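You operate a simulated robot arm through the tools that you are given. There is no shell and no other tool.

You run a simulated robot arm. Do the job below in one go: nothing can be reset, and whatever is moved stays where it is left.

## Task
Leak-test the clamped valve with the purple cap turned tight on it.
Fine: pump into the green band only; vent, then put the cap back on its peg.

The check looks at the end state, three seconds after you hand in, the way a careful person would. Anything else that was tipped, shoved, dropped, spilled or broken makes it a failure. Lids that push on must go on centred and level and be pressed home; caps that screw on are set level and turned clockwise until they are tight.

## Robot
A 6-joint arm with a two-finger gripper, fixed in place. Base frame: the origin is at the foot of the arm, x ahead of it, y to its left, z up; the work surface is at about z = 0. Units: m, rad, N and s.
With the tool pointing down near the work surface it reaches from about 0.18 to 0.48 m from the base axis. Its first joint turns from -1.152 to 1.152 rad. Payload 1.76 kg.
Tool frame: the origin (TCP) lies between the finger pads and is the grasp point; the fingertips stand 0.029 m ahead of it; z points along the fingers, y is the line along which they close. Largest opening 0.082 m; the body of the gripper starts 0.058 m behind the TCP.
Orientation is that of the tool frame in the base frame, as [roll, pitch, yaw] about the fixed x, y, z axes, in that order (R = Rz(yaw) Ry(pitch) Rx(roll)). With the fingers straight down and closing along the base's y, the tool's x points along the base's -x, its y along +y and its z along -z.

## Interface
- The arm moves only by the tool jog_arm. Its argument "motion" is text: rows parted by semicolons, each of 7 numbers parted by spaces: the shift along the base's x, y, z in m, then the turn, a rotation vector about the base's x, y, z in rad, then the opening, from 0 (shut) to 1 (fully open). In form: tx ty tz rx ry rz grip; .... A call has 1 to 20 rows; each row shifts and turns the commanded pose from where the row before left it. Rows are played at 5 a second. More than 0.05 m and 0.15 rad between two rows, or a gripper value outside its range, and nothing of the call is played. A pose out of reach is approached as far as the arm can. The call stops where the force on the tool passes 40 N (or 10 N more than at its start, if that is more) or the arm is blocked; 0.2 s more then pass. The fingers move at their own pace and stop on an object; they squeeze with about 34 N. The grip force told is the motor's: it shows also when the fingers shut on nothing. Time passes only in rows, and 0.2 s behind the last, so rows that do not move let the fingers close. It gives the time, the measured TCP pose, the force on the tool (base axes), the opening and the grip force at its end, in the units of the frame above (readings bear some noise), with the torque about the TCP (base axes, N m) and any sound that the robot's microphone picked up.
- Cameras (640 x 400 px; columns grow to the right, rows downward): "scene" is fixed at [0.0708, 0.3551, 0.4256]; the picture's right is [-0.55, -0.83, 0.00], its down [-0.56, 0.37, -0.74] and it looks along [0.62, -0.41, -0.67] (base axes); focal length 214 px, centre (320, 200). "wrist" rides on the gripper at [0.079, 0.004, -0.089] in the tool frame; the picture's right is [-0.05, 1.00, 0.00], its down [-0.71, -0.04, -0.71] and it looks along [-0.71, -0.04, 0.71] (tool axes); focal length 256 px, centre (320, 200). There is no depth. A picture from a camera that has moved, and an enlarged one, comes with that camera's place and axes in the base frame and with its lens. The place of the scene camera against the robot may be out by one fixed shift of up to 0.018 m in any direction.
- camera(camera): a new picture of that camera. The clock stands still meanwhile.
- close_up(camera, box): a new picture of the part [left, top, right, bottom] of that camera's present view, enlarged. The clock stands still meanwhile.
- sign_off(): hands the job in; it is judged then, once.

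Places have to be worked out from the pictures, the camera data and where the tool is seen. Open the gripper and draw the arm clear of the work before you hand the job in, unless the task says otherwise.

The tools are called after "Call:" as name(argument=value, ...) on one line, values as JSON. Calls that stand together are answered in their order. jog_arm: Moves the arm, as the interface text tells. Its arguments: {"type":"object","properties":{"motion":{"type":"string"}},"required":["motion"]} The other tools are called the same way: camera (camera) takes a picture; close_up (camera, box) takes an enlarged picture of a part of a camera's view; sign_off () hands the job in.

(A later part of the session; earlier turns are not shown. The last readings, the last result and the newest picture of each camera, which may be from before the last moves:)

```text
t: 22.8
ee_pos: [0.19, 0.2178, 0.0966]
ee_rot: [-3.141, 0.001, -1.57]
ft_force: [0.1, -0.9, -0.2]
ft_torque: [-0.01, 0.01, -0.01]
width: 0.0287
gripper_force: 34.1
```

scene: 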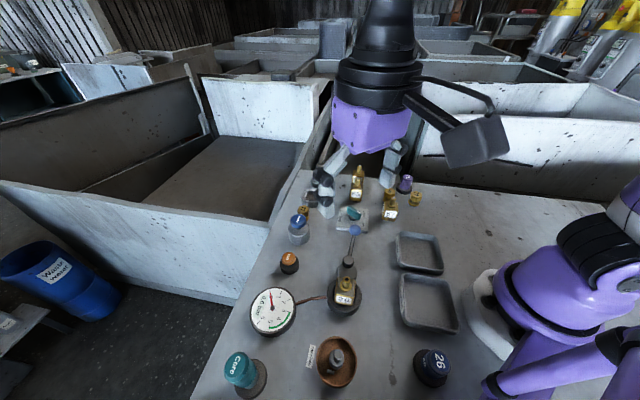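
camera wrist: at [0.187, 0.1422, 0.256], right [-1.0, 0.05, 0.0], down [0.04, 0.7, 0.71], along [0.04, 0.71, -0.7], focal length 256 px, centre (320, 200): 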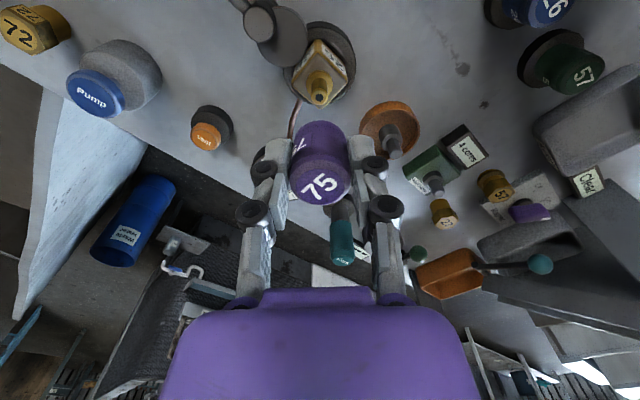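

Still no resistance at z ≈ 0.097, so the stem is well inside the cap. I check the pictures before going further.

Call:
close_up(camera="wrist", box=[240, 80, 400, 180])

Call:
close_up(camera="scene", box=[320, 255, 370, 305])

```text
4.00 times, centred on (320, 130) of wrist
camera zoom: at [0.1863, 0.139, 0.1851], right [-1.0, 0.05, 0.0], down [0.04, 0.7, 0.71], along [0.04, 0.71, -0.7], focal length 1024 px, centre (320, 480)
```

zoom: 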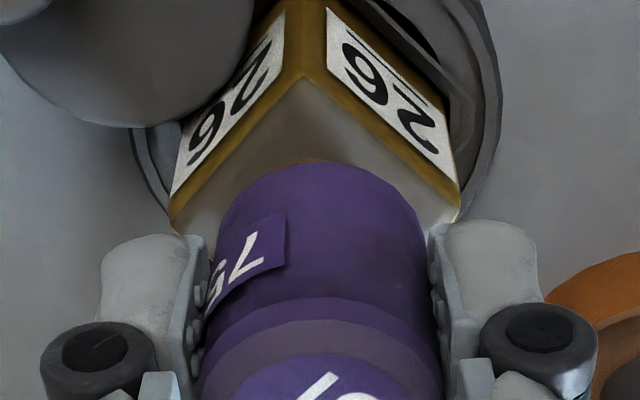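

```text
8.00 times, centred on (345, 280) of scene
camera zoom: at [0.0708, 0.3551, 0.4256], right [-0.55, -0.83, 0.0], down [-0.56, 0.37, -0.74], along [0.62, -0.41, -0.67], focal length 1716 px, centre (120, -440)
```

zoom: 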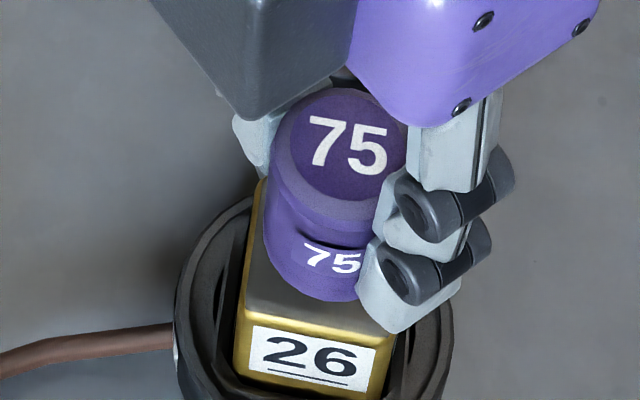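

The cap now hides the stem and flange from both views, still coaxial. I keep lowering in 1.5 mm steps until I feel the thread or seat.

Call:
jog_arm(motion="0 0 -0.0015 0 0 0 0; 0 0 -0.0015 0 0 0 0; 0 0 0 0 0 0 0")

Call:
jog_arm(motion="0 0 -0.0015 0 0 0 0; 0 0 -0.0015 0 0 0 0; 0 0 0 0 0 0 0")

```text
t: 23.6
ee_pos: [0.1895, 0.2179, 0.0933]
ee_rot: [-3.141, 0.004, -1.57]
ft_force: [0.1, 0.0, 0.2]
ft_torque: [0.02, -0.03, -0.01]
width: 0.0286
gripper_force: 33.9
```

```text
t: 24.4
ee_pos: [0.1904, 0.2169, 0.091]
ee_rot: [3.14, 0.002, -1.571]
ft_force: [0.0, 0.2, 0.1]
ft_torque: [0.0, -0.01, 0.04]
width: 0.0285
gripper_force: 33.7
```

Still free at z = 0.091. I continue in the same small steps.

Call:
jog_arm(motion="0 0 -0.0015 0 0 0 0; 0 0 -0.0015 0 0 0 0; 0 0 0 0 0 0 0")

Call:
close_up(camera="scene", box=[320, 255, 370, 305])

Call:
close_up(camera="wrist", box=[240, 80, 400, 180])

```text
t: 25.2
ee_pos: [0.1898, 0.2172, 0.0871]
ee_rot: [-3.14, 0.005, -1.57]
ft_force: [-11.0, 0.6, 29.5]
ft_torque: [0.26, 0.19, 0.09]
width: 0.0289
gripper_force: 34.3
```

```text
8.00 times, centred on (345, 280) of scene
camera zoom: at [0.0707, 0.355, 0.4257], right [-0.55, -0.83, 0.0], down [-0.56, 0.37, -0.74], along [0.62, -0.41, -0.67], focal length 1716 px, centre (120, -440)
```

zoom: 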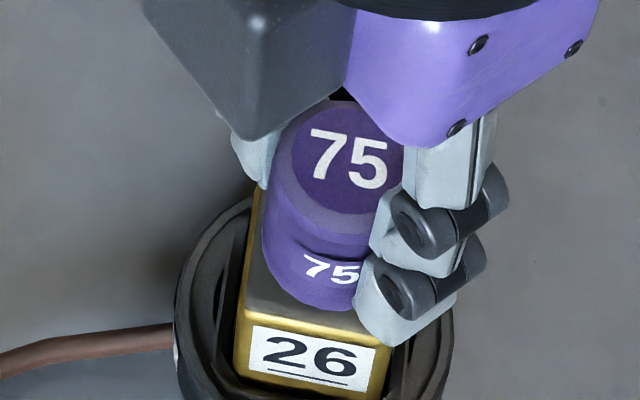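

```text
4.00 times, centred on (320, 130) of wrist
camera zoom: at [0.1867, 0.1385, 0.1778], right [-1.0, 0.05, 0.0], down [0.04, 0.7, 0.71], along [0.04, 0.71, -0.7], focal length 1024 px, centre (320, 480)
```

zoom: 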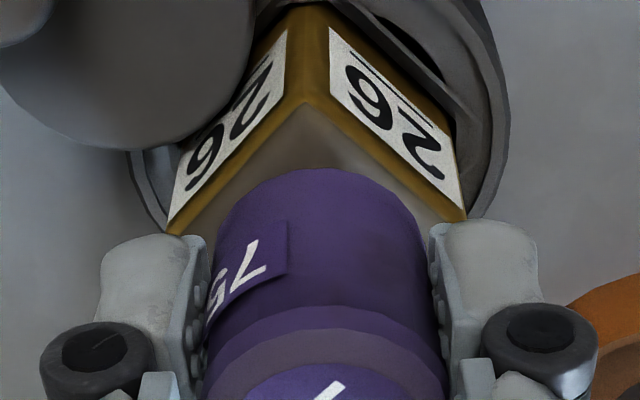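

Contact: 29 N up and -11 N in x at z ≈ 0.087, so the thread start or seat is reached. I back off 1 mm and ease slightly toward -x to relax the side load before turning.

Call:
jog_arm(motion="-0.0004 0 0.001 0 0 0 0; 0 0 0 0 0 0 0")

```text
t: 25.8
ee_pos: [0.1896, 0.2173, 0.0889]
ee_rot: [3.141, 0.001, -1.573]
ft_force: [1.2, 2.1, 4.6]
ft_torque: [0.1, -0.06, 0.0]
width: 0.0287
gripper_force: 34.3
```

The load is relaxed to about 5 N. I start turning clockwise (negative about z) by 0.6 rad, compensating for the cap's small offset from the TCP, and watch force and torque.

Call:
jog_arm(motion="-0.00017 0.00003 -0.0001 0 0 -0.1 0; -0.00017 0.00004 -0.0001 0 0 -0.1 0; -0.00017 0.00005 -0.0001 0 0 -0.1 0; -0.00017 0.00006 -0.0001 0 0 -0.1 0; -0.00017 0.00006 -0.0001 0 0 -0.1 0; -0.00017 0.00006 -0.0001 0 0 -0.1 0; 0 0 0 0 0 0 0")

Call:
close_up(camera="wrist", box=[240, 80, 400, 180])

Call:
close_up(camera="scene", box=[320, 255, 370, 305])

```text
t: 27.4
ee_pos: [0.1901, 0.2186, 0.0887]
ee_rot: [3.141, 0.007, -2.173]
ft_force: [9.8, 14.1, 16.0]
ft_torque: [0.49, -0.39, 0.01]
width: 0.029
gripper_force: 34.7
```

```text
4.00 times, centred on (320, 130) of wrist
camera zoom: at [0.1416, 0.1553, 0.1776], right [-0.79, 0.61, 0.0], down [0.43, 0.56, 0.71], along [0.43, 0.56, -0.7], focal length 1024 px, centre (320, 480)
```

zoom: 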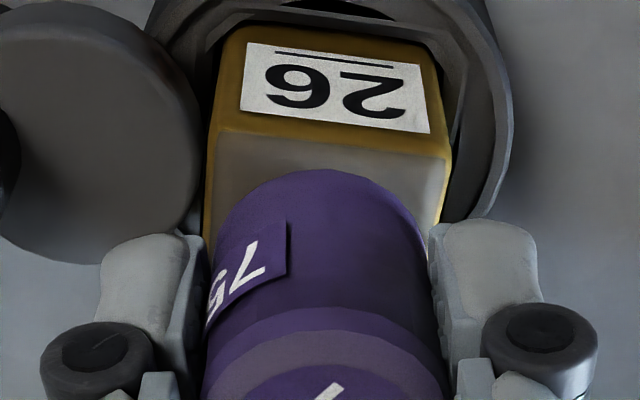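

```text
8.00 times, centred on (345, 280) of scene
camera zoom: at [0.0707, 0.355, 0.4256], right [-0.55, -0.83, 0.0], down [-0.56, 0.37, -0.74], along [0.62, -0.41, -0.67], focal length 1716 px, centre (120, -440)
```

zoom: 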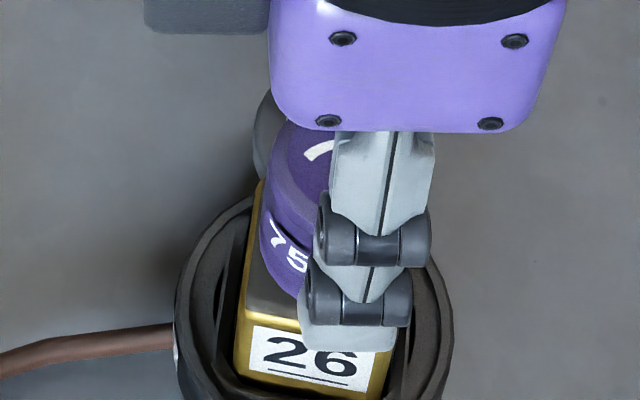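

There is a side load of 17 N along (+0.57, +0.82) acting about 37 mm below the TCP, which means the cap mouth is slightly off toward the camera side. I shift 0.8 mm with that force and re-read before turning more.

Call:
jog_arm(motion="0.00045 0.00065 0.0003 0 0 0 0; 0 0 0 0 0 0 0")

```text
t: 28.0
ee_pos: [0.1896, 0.2187, 0.0885]
ee_rot: [-3.141, 0.004, -2.174]
ft_force: [9.1, 3.3, 21.8]
ft_torque: [0.14, -0.35, 0.02]
width: 0.0286
gripper_force: 34.3
```

The y load is gone but 9 N in x and 22 N vertical remain. I ease further in +x and up a little.

Call:
jog_arm(motion="0.0005 0.0001 0.0007 0 0 0 0; 0 0 0 0 0 0 0")

```text
t: 28.6
ee_pos: [0.1903, 0.218, 0.0895]
ee_rot: [3.141, 0.001, -2.169]
ft_force: [8.1, 4.1, 10.6]
ft_torque: [0.15, -0.26, 0.03]
width: 0.0287
gripper_force: 34.6
```

Forces still point toward (+x, +y), consistent with my stem estimate. I shift another 0.7 mm that way.

Call:
jog_arm(motion="0.0006 0.0004 0 0 0 0 0; 0 0 0 0 0 0 0")

```text
t: 29.2
ee_pos: [0.1903, 0.2187, 0.0884]
ee_rot: [-3.141, 0.001, -2.171]
ft_force: [2.0, 4.9, -0.1]
ft_torque: [0.18, -0.08, 0.03]
width: 0.0289
gripper_force: 33.7
```

The vertical load vanished, so the cap is now properly on the axis. I shift 0.3 mm more in +y and lower again in small steps to find the true thread contact.

Call:
jog_arm(motion="0.0001 0.0003 -0.0008 0 0 0 0; 0 0 0 0 0 0 0")

Call:
jog_arm(motion="0 0 -0.0008 0 0 0 0; 0 0 0 0 0 0 0")

```text
t: 29.8
ee_pos: [0.1887, 0.2177, 0.0886]
ee_rot: [3.141, 0.0, -2.171]
ft_force: [-6.8, -9.6, 28.4]
ft_torque: [-0.33, 0.21, -0.05]
width: 0.0289
gripper_force: 34.0
```

```text
t: 30.4
ee_pos: [0.1904, 0.2195, 0.0869]
ee_rot: [-3.138, 0.002, -2.172]
ft_force: [0.1, -18.1, 27.5]
ft_torque: [-0.6, -0.06, 0.03]
width: 0.0287
gripper_force: 34.2
```

Contact again with 27 N vertical and -18 N in y, so I overshot slightly in y. I back off 0.6 mm in y and 0.6 mm up, then turn 0.75 rad clockwise and observe.

Call:
jog_arm(motion="0 -0.0006 0.0006 0 0 0 0; 0 0 0 0 0 0 0")

```text
t: 31.0
ee_pos: [0.1906, 0.2195, 0.0873]
ee_rot: [3.141, 0.004, -2.175]
ft_force: [10.6, -8.8, -3.8]
ft_torque: [-0.27, -0.3, -0.01]
width: 0.0287
gripper_force: 33.7
```

Vertical load is relieved. I turn 0.75 rad clockwise with offset compensation and a slight downward feed, checking whether the cap screws down.

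Call:
jog_arm(motion="-0.00012 0.00013 -0.0002 0 0 -0.15 0; -0.00012 0.00015 -0.0002 0 0 -0.15 0; -0.0001 0.00016 -0.0002 0 0 -0.15 0; -0.0001 0.00017 -0.0002 0 0 -0.15 0; -0.00008 0.00018 -0.0002 0 0 -0.15 0; 0 0 0 0 0 0 0")

Call:
close_up(camera="wrist", box=[240, 80, 400, 180])

Call:
close_up(camera="scene", box=[320, 255, 370, 305])

```text
t: 32.4
ee_pos: [0.1908, 0.2192, 0.0868]
ee_rot: [3.141, 0.005, -2.926]
ft_force: [18.1, -19.0, 6.2]
ft_torque: [-0.48, -0.45, 0.43]
width: 0.0282
gripper_force: 34.1
```

```text
4.00 times, centred on (320, 130) of wrist
camera zoom: at [0.1124, 0.2074, 0.1765], right [-0.16, 0.99, 0.0], down [0.69, 0.11, 0.71], along [0.7, 0.11, -0.7], focal length 1024 px, centre (320, 480)
```

zoom: 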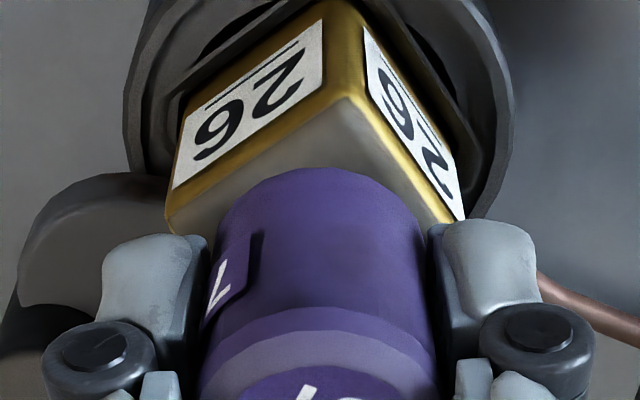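

```text
8.00 times, centred on (345, 280) of scene
camera zoom: at [0.0708, 0.3551, 0.4256], right [-0.55, -0.83, 0.0], down [-0.56, 0.37, -0.74], along [0.62, -0.41, -0.67], focal length 1716 px, centre (120, -440)
```

zoom: 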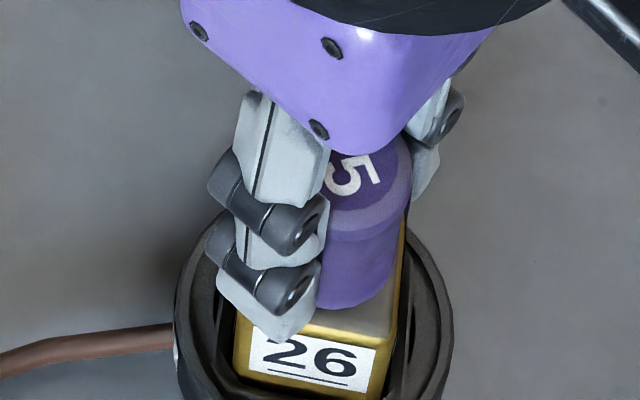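

A reaction torque of 0.43 N·m has appeared and the cap slipped a little in the fingers, along with a side load of (18, -19) N. I unload the side force first to separate jamming from real thread torque.

Call:
jog_arm(motion="0.0007 -0.0007 0 0 0 0 0; 0 0 0 0 0 0 0")

```text
t: 33.0
ee_pos: [0.1909, 0.2198, 0.0871]
ee_rot: [3.14, 0.005, -2.92]
ft_force: [14.7, -1.0, -3.5]
ft_torque: [-0.05, -0.37, 0.19]
width: 0.0281
gripper_force: 34.1
```

The y load cleared and 14.7 N in x remains; I shift further in +x.

Call:
jog_arm(motion="0.0007 0 0 0 0 0 0; 0 0 0 0 0 0 0")

```text
t: 33.6
ee_pos: [0.1902, 0.2195, 0.0862]
ee_rot: [3.14, 0.002, -2.917]
ft_force: [1.0, 2.5, 6.7]
ft_torque: [0.19, 0.02, 0.11]
width: 0.0281
gripper_force: 34.0
```

Side loads are near zero with the TCP on the stem axis, so the cap has effectively re-centred in the grip. I continue turning clockwise in pure rotation with a gentle downward feed.

Call:
jog_arm(motion="0 0 -0.0002 0 0 -0.15 0; 0 0 -0.0002 0 0 -0.15 0; 0 0 -0.0001 0 0 -0.15 0; 0 0 0 0 0 0 0")

Call:
close_up(camera="wrist", box=[240, 80, 400, 180])

```text
t: 34.6
ee_pos: [0.191, 0.219, 0.0853]
ee_rot: [-3.142, 0.001, 2.913]
ft_force: [-3.4, 12.4, -5.4]
ft_torque: [0.34, 0.1, 0.41]
width: 0.0282
gripper_force: 33.6
```

```text
4.00 times, centred on (320, 130) of wrist
camera zoom: at [0.1151, 0.2421, 0.1756], right [0.28, 0.96, 0.0], down [0.68, -0.2, 0.71], along [0.68, -0.2, -0.71], focal length 1024 px, centre (320, 480)
```

zoom: 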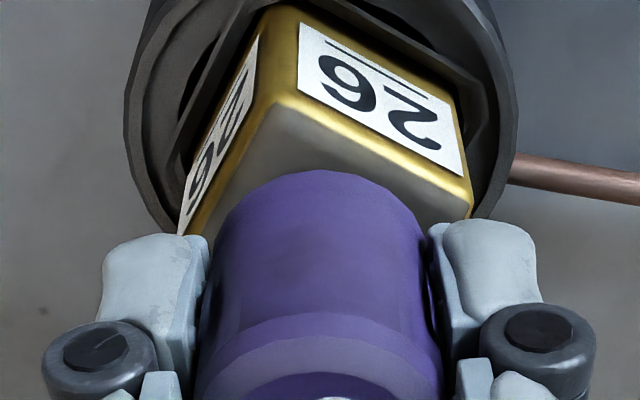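

The cap's side label is moving relative to the fingers, so the grip is slipping around it at about 0.41 N·m. I check in the scene view how far the cap itself has turned.

Call:
close_up(camera="scene", box=[320, 255, 370, 305])

Call:
close_up(camera="wrist", box=[270, 140, 380, 210])

```text
8.00 times, centred on (345, 280) of scene
camera zoom: at [0.0708, 0.3551, 0.4256], right [-0.55, -0.83, 0.0], down [-0.56, 0.37, -0.74], along [0.62, -0.41, -0.67], focal length 1716 px, centre (120, -440)
```

zoom: 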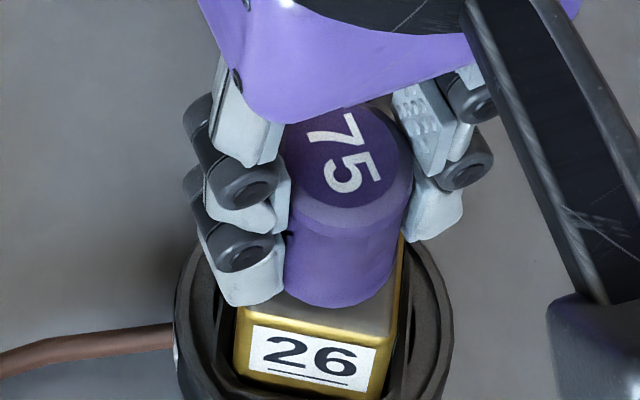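

```text
5.71 times, centred on (325, 175) of wrist
camera zoom: at [0.1151, 0.2421, 0.1756], right [0.28, 0.96, 0.0], down [0.68, -0.2, 0.71], along [0.68, -0.2, -0.71], focal length 1463 px, centre (291, 343)
```

zoom: 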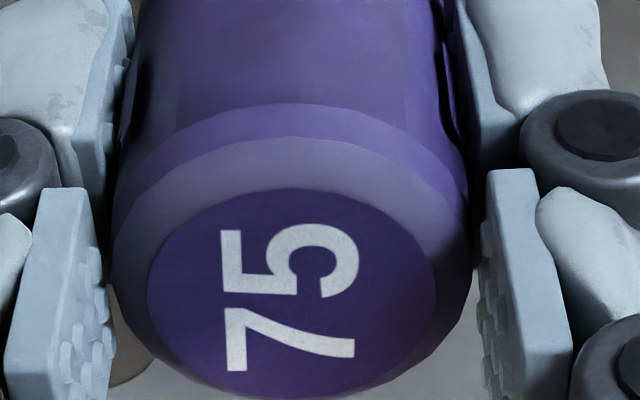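

The cap has turned about 1 rad clockwise in the world and then held while the fingers slipped at about 0.4 N·m. I relieve the y side load, open the fingers slightly and check that the cap stands level and centred.

Call:
jog_arm(motion="-0.0001 0.0005 0 0 0 0 0; 0 0 0 0 0 0 0; 0 0 0 0 0 0 0.55; 0 0 0 0 0 0 0.55; 0 0 0 0 0 0 0.55")

Call:
close_up(camera="scene", box=[320, 255, 370, 305])

Call:
close_up(camera="wrist", box=[240, 80, 400, 200])

```text
t: 35.8
ee_pos: [0.1915, 0.2191, 0.0856]
ee_rot: [-3.142, 0.003, 2.914]
ft_force: [0.7, 0.2, -0.1]
ft_torque: [-0.01, 0.01, 0.01]
width: 0.0448
gripper_force: 0.0
```

```text
8.00 times, centred on (345, 280) of scene
camera zoom: at [0.0708, 0.3551, 0.4256], right [-0.55, -0.83, 0.0], down [-0.56, 0.37, -0.74], along [0.62, -0.41, -0.67], focal length 1716 px, centre (120, -440)
```

zoom: 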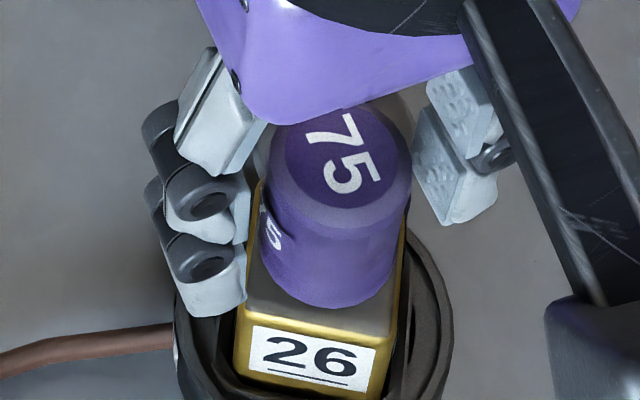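

```text
3.33 times, centred on (320, 140) of wrist
camera zoom: at [0.1151, 0.2424, 0.1754], right [0.28, 0.96, 0.0], down [0.68, -0.2, 0.71], along [0.68, -0.2, -0.7], focal length 853 px, centre (320, 400)
```

zoom: 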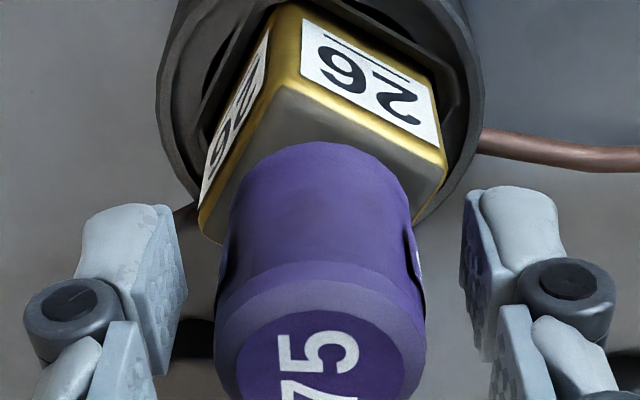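

The cap stands level, coaxial and with the flange fully covered. I re-grip and turn clockwise again to confirm that it takes no more turn and is really tight.

Call:
jog_arm(motion="0 0 0 0 0 0 0; 0 0 0 0 0 0 0; 0 0 0 0 0 0 0")

Call:
jog_arm(motion="0 0 0 0 0 -0.1 0; 0 0 0 0 0 -0.1 0; 0 0 0 0 0 -0.1 0; 0 0 0 0 0 0 0")

Call:
close_up(camera="wrist", box=[240, 80, 400, 200])

Call:
close_up(camera="scene", box=[320, 255, 370, 305])

```text
t: 36.6
ee_pos: [0.1907, 0.2194, 0.0863]
ee_rot: [-3.14, 0.004, 2.914]
ft_force: [-3.4, -6.2, 20.2]
ft_torque: [-0.19, 0.11, 0.05]
width: 0.0287
gripper_force: 34.2
```

```text
t: 37.6
ee_pos: [0.1912, 0.2194, 0.0868]
ee_rot: [-3.139, 0.001, 2.612]
ft_force: [-1.1, -1.5, -13.2]
ft_torque: [-0.03, 0.01, 0.51]
width: 0.028
gripper_force: 34.0
```

```text
3.33 times, centred on (320, 140) of wrist
camera zoom: at [0.1255, 0.2641, 0.1753], right [0.55, 0.83, 0.0], down [0.59, -0.39, 0.71], along [0.59, -0.39, -0.71], focal length 853 px, centre (320, 400)
```

zoom: 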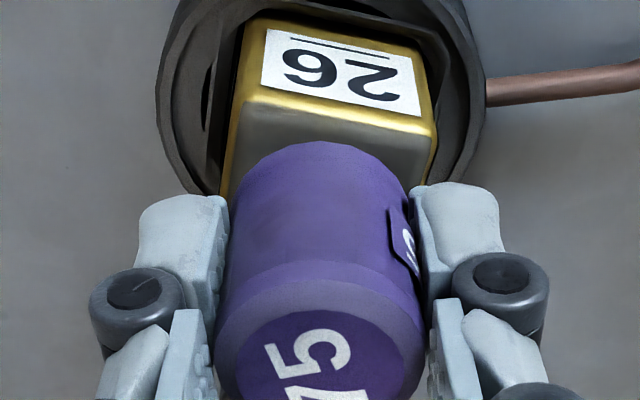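

```text
8.00 times, centred on (345, 280) of scene
camera zoom: at [0.0708, 0.3551, 0.4256], right [-0.55, -0.83, 0.0], down [-0.56, 0.37, -0.74], along [0.62, -0.41, -0.67], focal length 1716 px, centre (120, -440)
```

zoom: 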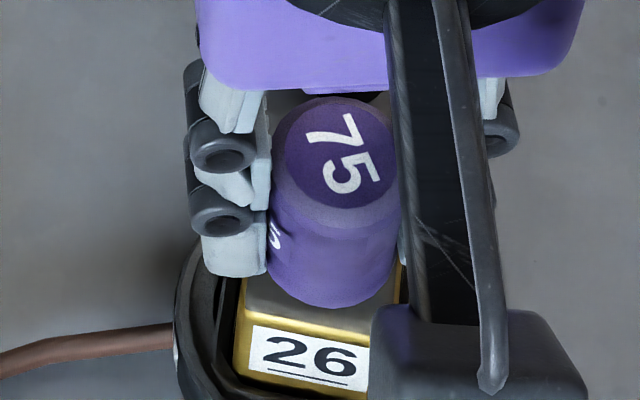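

Turning another 0.3 rad at 0.51 N·m did not move the cap, so it is tight. I open, rise straight up and turn the wrist back to its starting yaw, then check the cap and gauge.

Call:
jog_arm(motion="0 0 0 0 0 0.05 0; 0 0 0 0 0 0 0.55; 0 0 0 0 0 0 0.55; 0 0 0 0 0 0 0.55; 0 0 0.02 0 0 0 0.55; 0 0 0.03 0 0 0 0.55; 0 0 0.03 0 0 0 0.55; 0 0 0.03 0 0 0.12 0.55; 0 0 0 0 0 0.12 0.55; 0 0 0 0 0 0.12 0.55; 0 0 0 0 0 0.12 0.55; 0 0 0 0 0 0 0.55; 0 0 0 0 0 0 0.55")

Call:
camera(camera="wrist")

Call:
close_up(camera="scene", box=[240, 220, 400, 340])

Call:
close_up(camera="scene", box=[320, 255, 370, 305])

```text
t: 40.4
ee_pos: [0.1918, 0.2196, 0.1976]
ee_rot: [3.141, 0.004, -3.14]
ft_force: [0.6, 0.2, 0.2]
ft_torque: [0.03, -0.01, -0.01]
width: 0.0451
gripper_force: 0.1
```

```text
taken
camera wrist: at [0.1119, 0.2249, 0.2872], right [0.05, 1.0, 0.0], down [0.7, -0.04, 0.71], along [0.71, -0.04, -0.7], focal length 256 px, centre (320, 200)
```

wrist: 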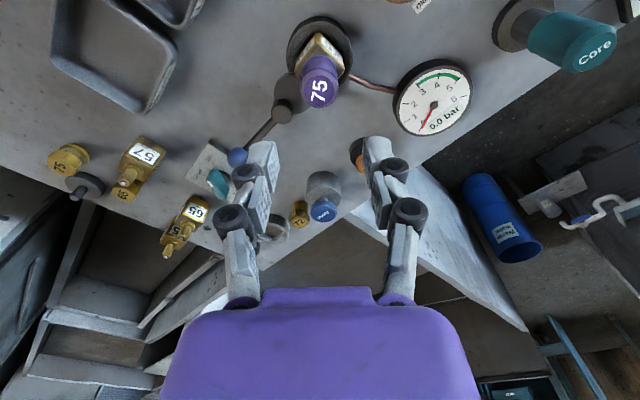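

```text
3.33 times, centred on (320, 280) of scene
camera zoom: at [0.0708, 0.3551, 0.4256], right [-0.55, -0.83, 0.0], down [-0.56, 0.37, -0.74], along [0.62, -0.41, -0.67], focal length 715 px, centre (320, -67)
```

zoom: 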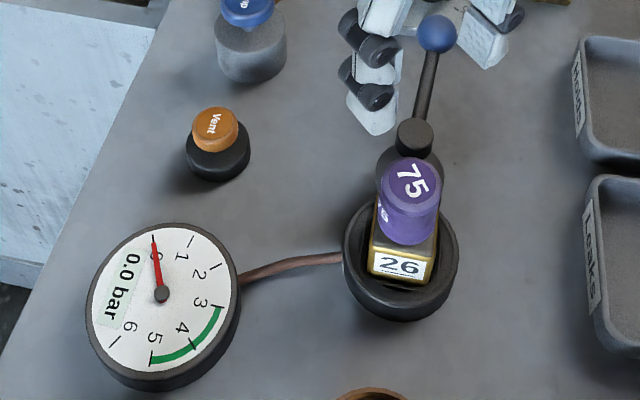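

```text
8.00 times, centred on (345, 280) of scene
camera zoom: at [0.0708, 0.3551, 0.4256], right [-0.55, -0.83, 0.0], down [-0.56, 0.37, -0.74], along [0.62, -0.41, -0.67], focal length 1716 px, centre (120, -440)
```

zoom: 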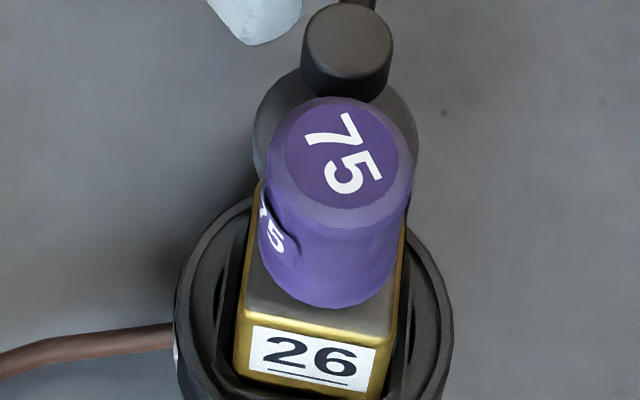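

The cap sits level on the valve and the gauge reads 0.0. Two views put the Pump button at about (0.362, 0.2155, 0.057), so I move to hover over it with the fingers closed and refine.

Call:
jog_arm(motion="0.0341 -0.0008 0 0 0 0 0.3; 0.0341 -0.0008 0 0 0 0 0; 0.0341 -0.0008 0 0 0 0 0; 0.0341 -0.0008 0 0 0 0 0; 0.0341 -0.0008 0 0 0 0 0; 0 0 -0.035 0 0 0 0; 0 0 0 0 0 0 0; 0 0 0 0 0 0 0")

Call:
camera(camera="wrist")

Call:
close_up(camera="wrist", box=[260, 30, 380, 130])

Call:
camera(camera="scene")

```text
t: 42.2
ee_pos: [0.3638, 0.2173, 0.164]
ee_rot: [3.141, 0.004, -3.139]
ft_force: [0.2, -0.9, -0.2]
ft_torque: [-0.02, 0.01, -0.03]
width: 0.0002
gripper_force: 29.2
```

```text
taken
camera wrist: at [0.2837, 0.2226, 0.2535], right [0.05, 1.0, 0.0], down [0.7, -0.04, 0.71], along [0.71, -0.04, -0.71], focal length 256 px, centre (320, 200)
```

wrist: 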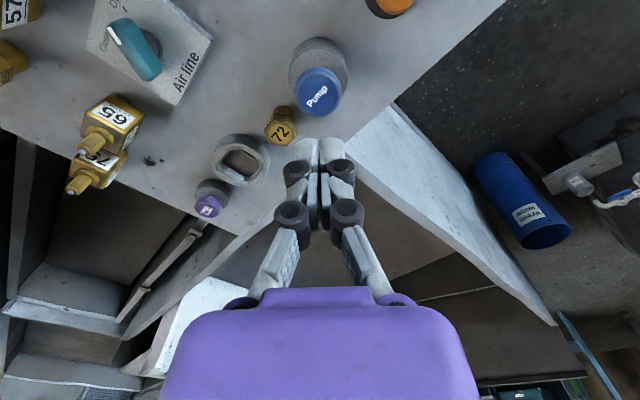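

```text
4.00 times, centred on (320, 80) of wrist
camera zoom: at [0.2837, 0.2226, 0.2535], right [0.05, 1.0, 0.0], down [0.7, -0.04, 0.71], along [0.71, -0.04, -0.71], focal length 1024 px, centre (320, 680)
```

zoom: 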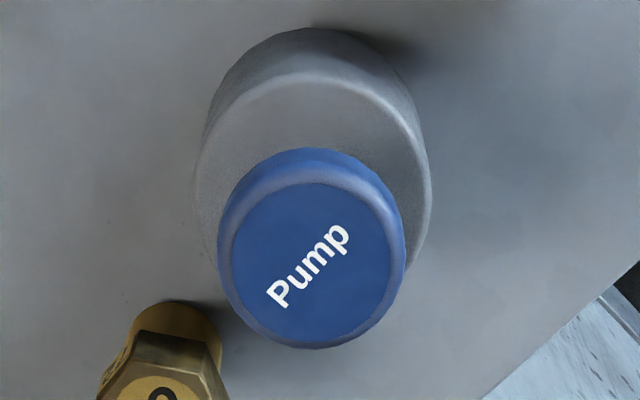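

```text
taken
```

scene: 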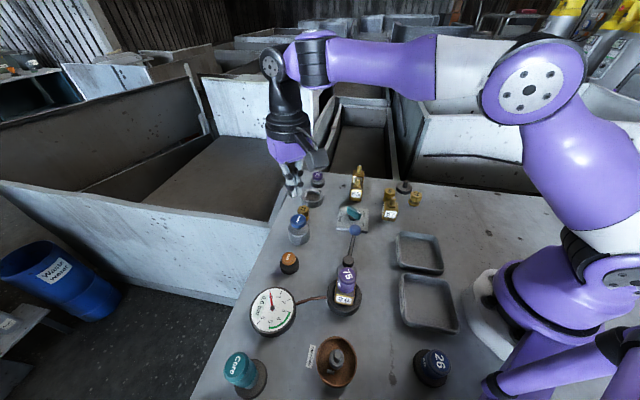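

The Pump button (about 36 mm across) is at roughly (0.368, 0.2167, z ≈ 0.055). I move 4 mm in +x and lower to just above it, then check.

Call:
jog_arm(motion="0.004 0 -0.03 0 0 0 0; 0 0 -0.03 0 0 0 0; 0 0 0 0 0 0 0; 0 0 0 0 0 0 0")

Call:
camera(camera="wrist")

Call:
close_up(camera="scene", box=[230, 170, 350, 345])

```text
t: 43.2
ee_pos: [0.3661, 0.2182, 0.0999]
ee_rot: [-3.141, 0.005, -3.139]
ft_force: [-0.2, 0.9, 0.3]
ft_torque: [0.0, -0.02, 0.01]
width: 0.0
gripper_force: 29.0
```

```text
taken
camera wrist: at [0.2872, 0.2231, 0.1893], right [0.05, 1.0, 0.0], down [0.7, -0.04, 0.71], along [0.71, -0.04, -0.7], focal length 256 px, centre (320, 200)
```

wrist: 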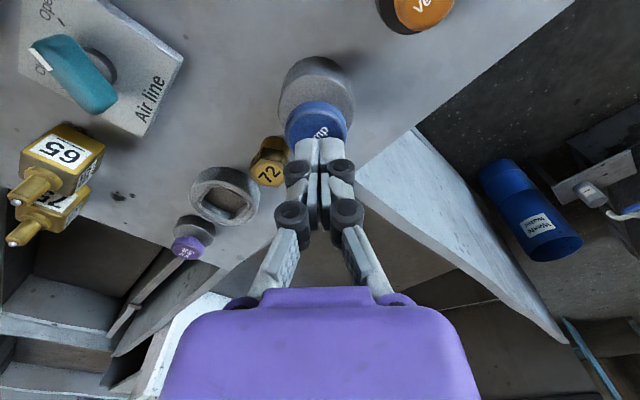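

```text
2.29 times, centred on (290, 258) of scene
camera zoom: at [0.0708, 0.3551, 0.4256], right [-0.55, -0.83, 0.0], down [-0.56, 0.37, -0.74], along [0.62, -0.41, -0.67], focal length 490 px, centre (389, 69)
```

zoom: 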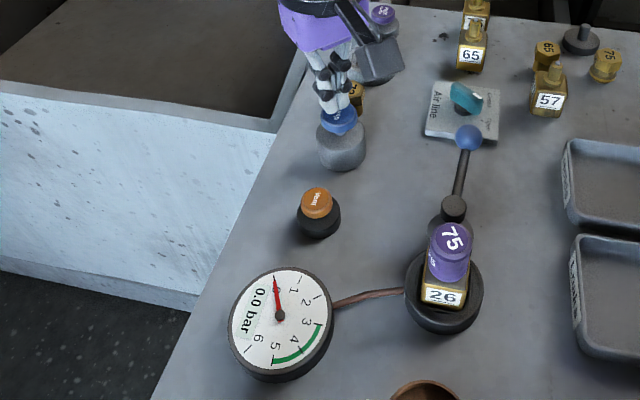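

The fingertips are right over the button. I lower in small steps to find first contact, keeping each call short in case the pump acts continuously while pressed.

Call:
jog_arm(motion="0 0 -0.004 0 0 0 0; 0 0 -0.004 0 0 0 0; 0 0 0 0 0 0 0")

Call:
close_up(camera="scene", box=[230, 170, 350, 345])

```text
t: 44.0
ee_pos: [0.3657, 0.2174, 0.0924]
ee_rot: [3.141, 0.003, -3.139]
ft_force: [0.2, -0.5, 0.5]
ft_torque: [0.0, 0.04, 0.02]
width: 0.0
gripper_force: 29.2
```

```text
2.29 times, centred on (290, 258) of scene
camera zoom: at [0.0708, 0.3551, 0.4256], right [-0.55, -0.83, 0.0], down [-0.56, 0.37, -0.74], along [0.62, -0.41, -0.67], focal length 490 px, centre (389, 69)
```

zoom: 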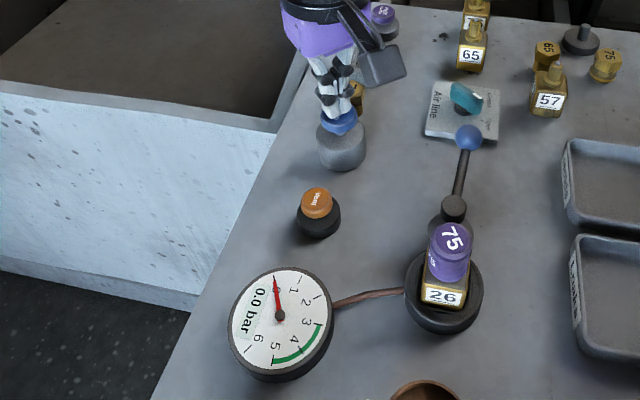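

No contact yet at TCP z ≈ 0.092. I press a little deeper and immediately retract, then read the gauge.

Call:
jog_arm(motion="0 0 -0.004 0 0 0 0; 0 0 0 0 0 0 0")

Call:
jog_arm(motion="0 0 -0.003 0 0 0 0; 0 0 0 0 0 0 0")

Call:
close_up(camera="scene", box=[230, 170, 350, 345])

```text
t: 44.6
ee_pos: [0.3653, 0.2165, 0.0895]
ee_rot: [3.141, 0.005, -3.14]
ft_force: [0.4, -0.5, 0.4]
ft_torque: [-0.03, 0.0, 0.0]
width: 0.0059
gripper_force: 29.0
```

```text
t: 45.2
ee_pos: [0.3665, 0.2163, 0.0865]
ee_rot: [3.141, 0.003, -3.141]
ft_force: [-0.1, 0.2, 2.6]
ft_torque: [0.01, 0.02, 0.02]
width: 0.0061
gripper_force: 28.5
```

```text
2.29 times, centred on (290, 258) of scene
camera zoom: at [0.0708, 0.3551, 0.4256], right [-0.55, -0.83, 0.0], down [-0.56, 0.37, -0.74], along [0.62, -0.41, -0.67], focal length 490 px, centre (389, 69)
```

zoom: 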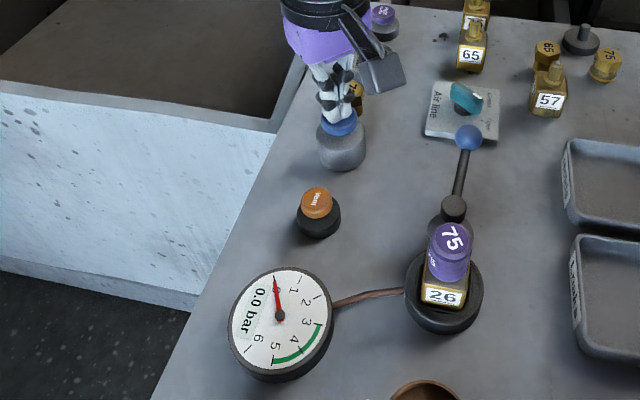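

Light contact now (2.6 N). I press 3 mm further and read the gauge.

Call:
jog_arm(motion="0 0 -0.003 0 0 0 0")

Call:
close_up(camera="scene", box=[230, 240, 310, 345])

Call:
close_up(camera="scene", box=[270, 170, 340, 250])

```text
t: 45.6
ee_pos: [0.3654, 0.2168, 0.0832]
ee_rot: [-3.141, 0.004, -3.139]
ft_force: [-0.2, 2.3, 3.3]
ft_torque: [0.06, 0.02, -0.05]
width: 0.006
gripper_force: 28.4
```

```text
3.81 times, centred on (270, 292) of scene
camera zoom: at [0.0707, 0.3551, 0.4256], right [-0.55, -0.83, 0.0], down [-0.56, 0.37, -0.74], along [0.62, -0.41, -0.67], focal length 817 px, centre (510, -152)
```

zoom: 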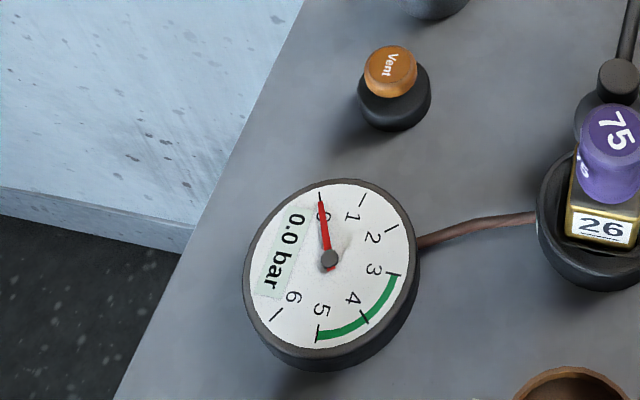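

```text
5.00 times, centred on (305, 210) of scene
camera zoom: at [0.0707, 0.3551, 0.4256], right [-0.55, -0.83, 0.0], down [-0.56, 0.37, -0.74], along [0.62, -0.41, -0.67], focal length 1072 px, centre (395, 150)
```

zoom: 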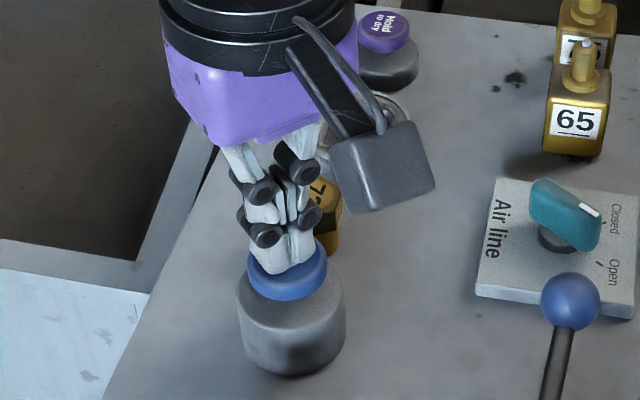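

The button is soft and moving down; the gauge is still 0.0. The air-line pointer is on Open. I press 3 mm further.

Call:
jog_arm(motion="0 0 -0.003 0 0 0 0")

Call:
close_up(camera="scene", box=[230, 240, 310, 345])

```text
t: 46.0
ee_pos: [0.3671, 0.2153, 0.0803]
ee_rot: [3.141, 0.003, -3.139]
ft_force: [-0.9, 1.9, 4.8]
ft_torque: [0.06, 0.07, -0.01]
width: 0.0061
gripper_force: 29.1
```

```text
3.81 times, centred on (270, 292) of scene
camera zoom: at [0.0707, 0.3551, 0.4256], right [-0.55, -0.83, 0.0], down [-0.56, 0.37, -0.74], along [0.62, -0.41, -0.67], focal length 817 px, centre (510, -152)
```

zoom: 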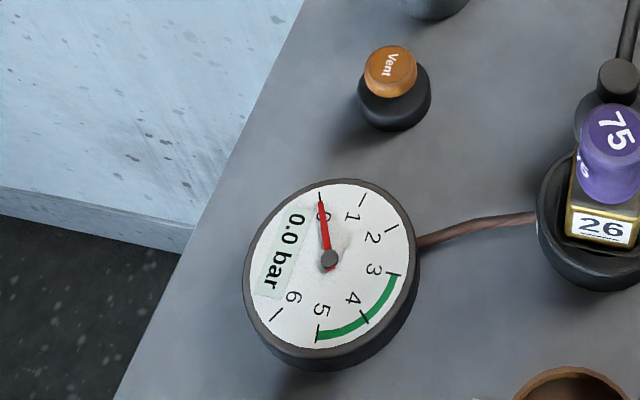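

Force is 4.8 N and the gauge is still at zero. I press another 3 mm.

Call:
jog_arm(motion="0 0 -0.003 0 0 0 0")

Call:
close_up(camera="scene", box=[230, 240, 310, 345])

```text
t: 46.4
ee_pos: [0.3664, 0.2153, 0.0772]
ee_rot: [-3.142, 0.004, -3.141]
ft_force: [-1.3, 2.6, 6.2]
ft_torque: [0.09, 0.09, -0.03]
width: 0.0059
gripper_force: 29.3
heard: click
```

```text
3.81 times, centred on (270, 292) of scene
camera zoom: at [0.0707, 0.3551, 0.4256], right [-0.55, -0.83, 0.0], down [-0.56, 0.37, -0.74], along [0.62, -0.41, -0.67], focal length 817 px, centre (510, -152)
```

zoom: 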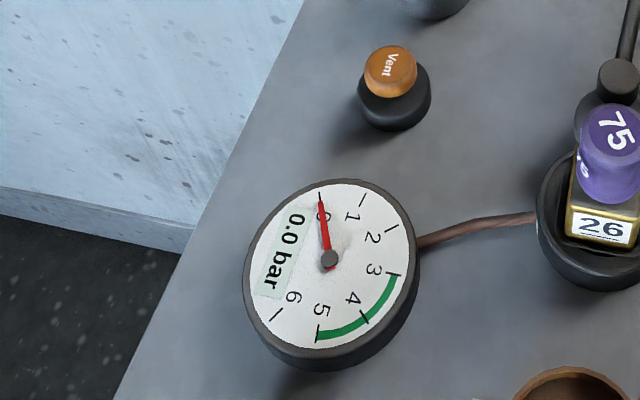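

A click was heard: the button is down. I hold for one short row and read the gauge again.

Call:
jog_arm(motion="0 0 0 0 0 0 0")

Call:
close_up(camera="scene", box=[230, 240, 310, 345])

```text
t: 46.8
ee_pos: [0.3662, 0.2162, 0.0778]
ee_rot: [-3.141, 0.003, -3.141]
ft_force: [0.5, 2.6, 6.2]
ft_torque: [0.05, 0.03, -0.04]
width: 0.0061
gripper_force: 29.4
```

```text
3.81 times, centred on (270, 292) of scene
camera zoom: at [0.0707, 0.3551, 0.4256], right [-0.55, -0.83, 0.0], down [-0.56, 0.37, -0.74], along [0.62, -0.41, -0.67], focal length 817 px, centre (510, -152)
```

zoom: 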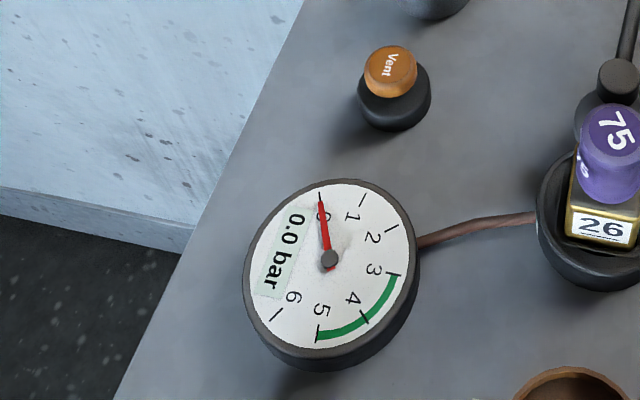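

The gauge still shows 0.0 while the button is held. I release the button (1.5 cm up) to see whether the stroke registers.

Call:
jog_arm(motion="0 0 0.008 0 0 0 0; 0 0 0.008 0 0 0 0; 0 0 0 0 0 0 0")

Call:
close_up(camera="scene", box=[230, 240, 310, 345])

Call:
close_up(camera="scene", box=[325, 190, 385, 240])

Call:
close_up(camera="wrist", box=[0, 0, 200, 140])

```text
t: 47.6
ee_pos: [0.3665, 0.2136, 0.0926]
ee_rot: [3.14, 0.002, -3.141]
ft_force: [-0.8, -0.9, -0.7]
ft_torque: [-0.01, -0.02, 0.01]
width: 0.0
gripper_force: 28.6
```

```text
3.81 times, centred on (270, 292) of scene
camera zoom: at [0.0708, 0.3551, 0.4256], right [-0.55, -0.83, 0.0], down [-0.56, 0.37, -0.74], along [0.62, -0.41, -0.67], focal length 817 px, centre (510, -152)
```

zoom: 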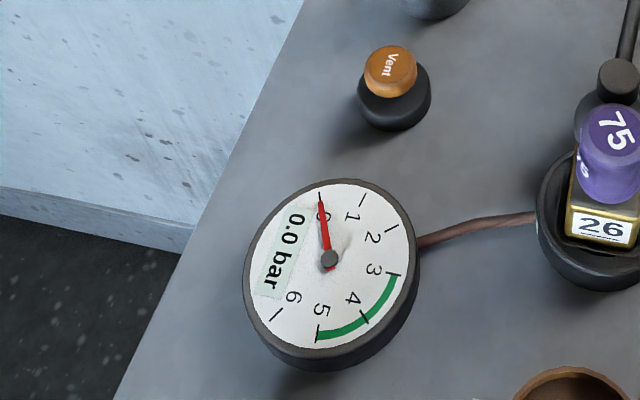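

```text
8.00 times, centred on (355, 215) of scene
camera zoom: at [0.0708, 0.3551, 0.4256], right [-0.55, -0.83, 0.0], down [-0.56, 0.37, -0.74], along [0.62, -0.41, -0.67], focal length 1716 px, centre (40, 80)
```

zoom: 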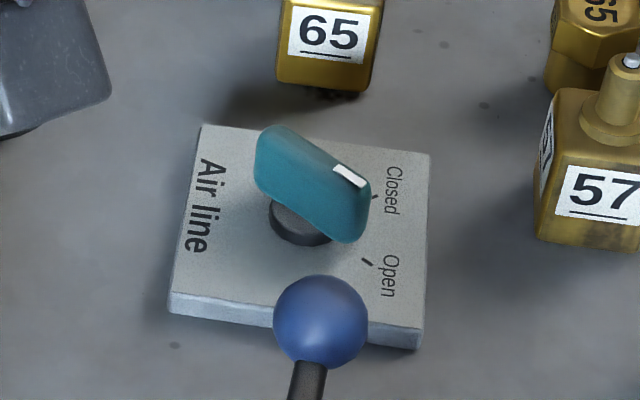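

```text
2.86 times, centred on (100, 70) of wrist
camera zoom: at [0.2877, 0.2192, 0.1832], right [0.05, 1.0, 0.0], down [0.7, -0.04, 0.71], along [0.71, -0.04, -0.71], focal length 731 px, centre (949, 571)
```

zoom: 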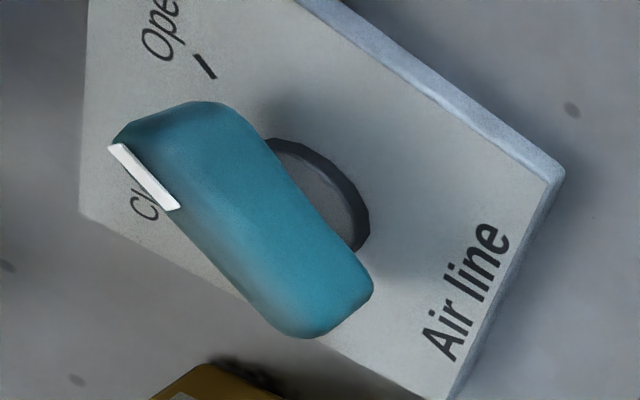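

The air-line pointer is on Open and the vent button is up. The gauge is still 0.0 after that shallow press, so I press the pump further down this time, in short steps, watching for sounds and gauge change.

Call:
jog_arm(motion="0 0.001 -0.008 0 0 0 0; 0 0 -0.008 0 0 0 0; 0 0 -0.002 0 0 0 0")

Call:
close_up(camera="scene", box=[230, 240, 310, 345])

Call:
close_up(camera="scene", box=[270, 170, 340, 250])

```text
t: 48.4
ee_pos: [0.3669, 0.2168, 0.0761]
ee_rot: [3.141, 0.005, -3.14]
ft_force: [3.1, 1.1, 6.4]
ft_torque: [0.05, -0.02, 0.0]
width: 0.006
gripper_force: 28.6
heard: click
```

```text
3.81 times, centred on (270, 292) of scene
camera zoom: at [0.0707, 0.3551, 0.4256], right [-0.55, -0.83, 0.0], down [-0.56, 0.37, -0.74], along [0.62, -0.41, -0.67], focal length 817 px, centre (510, -152)
```

zoom: 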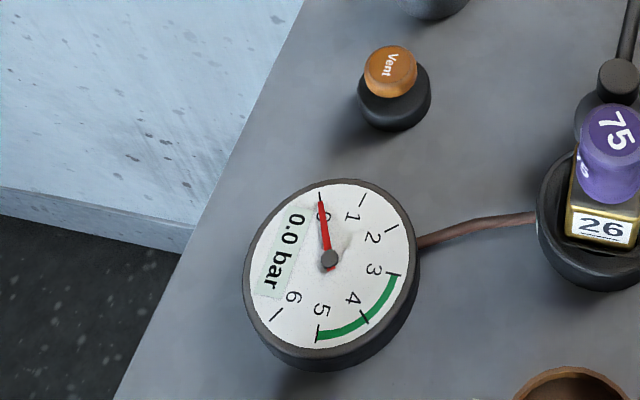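

```text
5.00 times, centred on (305, 210) of scene
camera zoom: at [0.0707, 0.3551, 0.4256], right [-0.55, -0.83, 0.0], down [-0.56, 0.37, -0.74], along [0.62, -0.41, -0.67], focal length 1072 px, centre (395, 150)
```

zoom: 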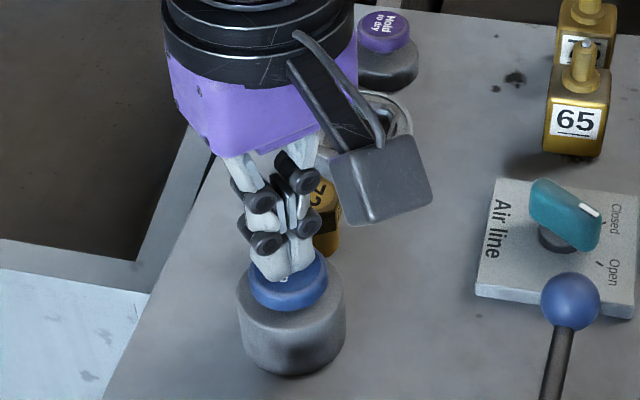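

The click repeats but the gauge hasn't moved. I hold it pressed for about a second to see whether pressure builds with time.

Call:
jog_arm(motion="0 0 0 0 0 0 0; 0 0 0 0 0 0 0; 0 0 0 0 0 0 0")

Call:
close_up(camera="scene", box=[230, 240, 310, 345])

```text
t: 49.2
ee_pos: [0.3663, 0.2163, 0.0756]
ee_rot: [-3.141, 0.004, -3.138]
ft_force: [2.0, 2.3, 7.2]
ft_torque: [0.04, -0.05, 0.01]
width: 0.0059
gripper_force: 28.6
```

```text
3.81 times, centred on (270, 292) of scene
camera zoom: at [0.0707, 0.3551, 0.4256], right [-0.55, -0.83, 0.0], down [-0.56, 0.37, -0.74], along [0.62, -0.41, -0.67], focal length 817 px, centre (510, -152)
```

zoom: 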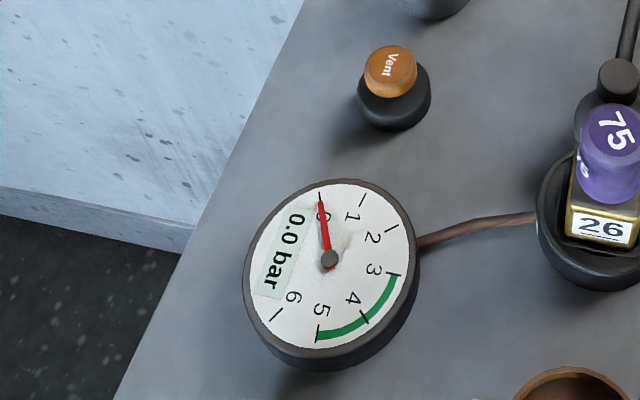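

Still nothing, so the cap is probably not sealed yet. My earlier pads were sitting right on its raised side labels and slipping. I lift off, go back above the valve and pre-rotate so the pads take the smooth sides.

Call:
jog_arm(motion="0 0 0.03 0 0 0 0; 0 0 0.05 0 0 0 0; 0 0 0.04 0 0 0 0; -0.0437 0.0009 0 0 0 0 0.55; -0.0437 0.0009 0 0 0 0 0.55; -0.0437 0.0009 0 0 0 0 0.55; -0.0437 0.0008 0 0 0 0 0.55; 0 0 0 0 0 0.134 0.55; 0 0 0 0 0 0.134 0.55; 0 0 0 0 0 0.134 0.55; 0 0 0 0 0 0.134 0.55; 0 0 0 0 0 0.134 0.55; 0 0 0 0 0 0.134 0.55; 0 0 0 0 0 0.134 0.55; 0 0 0 0 0 0.134 0.55; 0 0 0 0 0 0.134 0.55; 0 0 0 0 0 0.134 0.55; 0 0 0 0 0 0 0.55; 0 0 0 0 0 0 0.55")

Call:
camera(camera="wrist")

Call:
close_up(camera="wrist", box=[240, 30, 400, 130])

Call:
close_up(camera="scene", box=[320, 255, 370, 305])

```text
t: 53.2
ee_pos: [0.19, 0.2191, 0.1956]
ee_rot: [3.141, 0.004, -1.801]
ft_force: [0.0, -0.6, 0.0]
ft_torque: [0.01, 0.02, -0.02]
width: 0.045
gripper_force: 0.0
```

```text
taken
camera wrist: at [0.1696, 0.1442, 0.2856], right [-0.96, 0.28, 0.0], down [0.2, 0.68, 0.71], along [0.2, 0.68, -0.7], focal length 256 px, centre (320, 200)
```

wrist: 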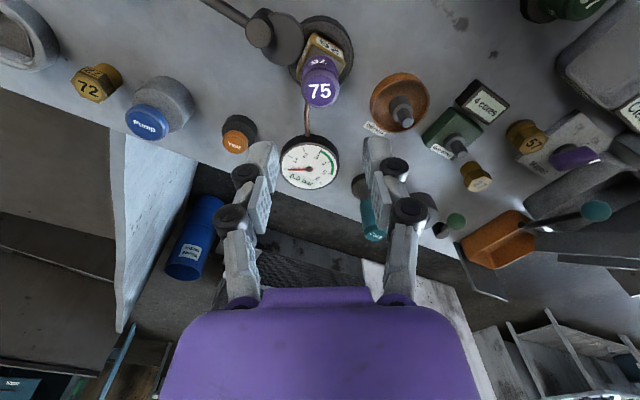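

```text
4.00 times, centred on (320, 80) of wrist
camera zoom: at [0.1696, 0.1442, 0.2856], right [-0.96, 0.28, 0.0], down [0.2, 0.68, 0.71], along [0.2, 0.68, -0.7], focal length 1024 px, centre (320, 680)
```

zoom: 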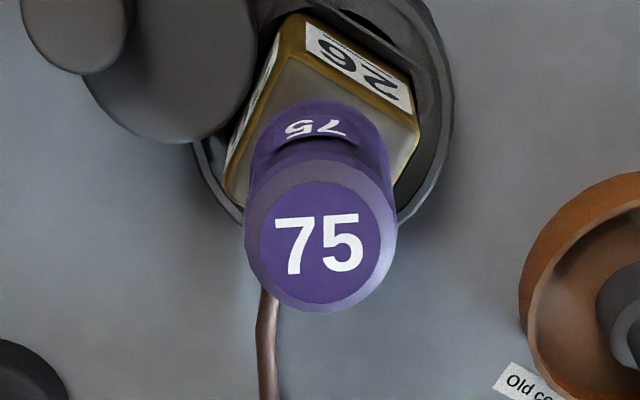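

```text
8.00 times, centred on (345, 280) of scene
camera zoom: at [0.0708, 0.3551, 0.4256], right [-0.55, -0.83, 0.0], down [-0.56, 0.37, -0.74], along [0.62, -0.41, -0.67], focal length 1716 px, centre (120, -440)
```

zoom: 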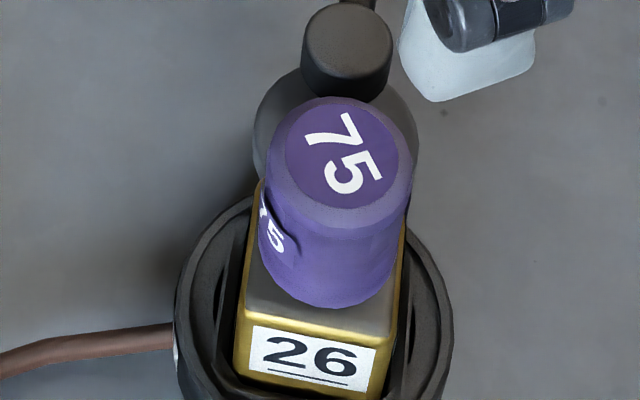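

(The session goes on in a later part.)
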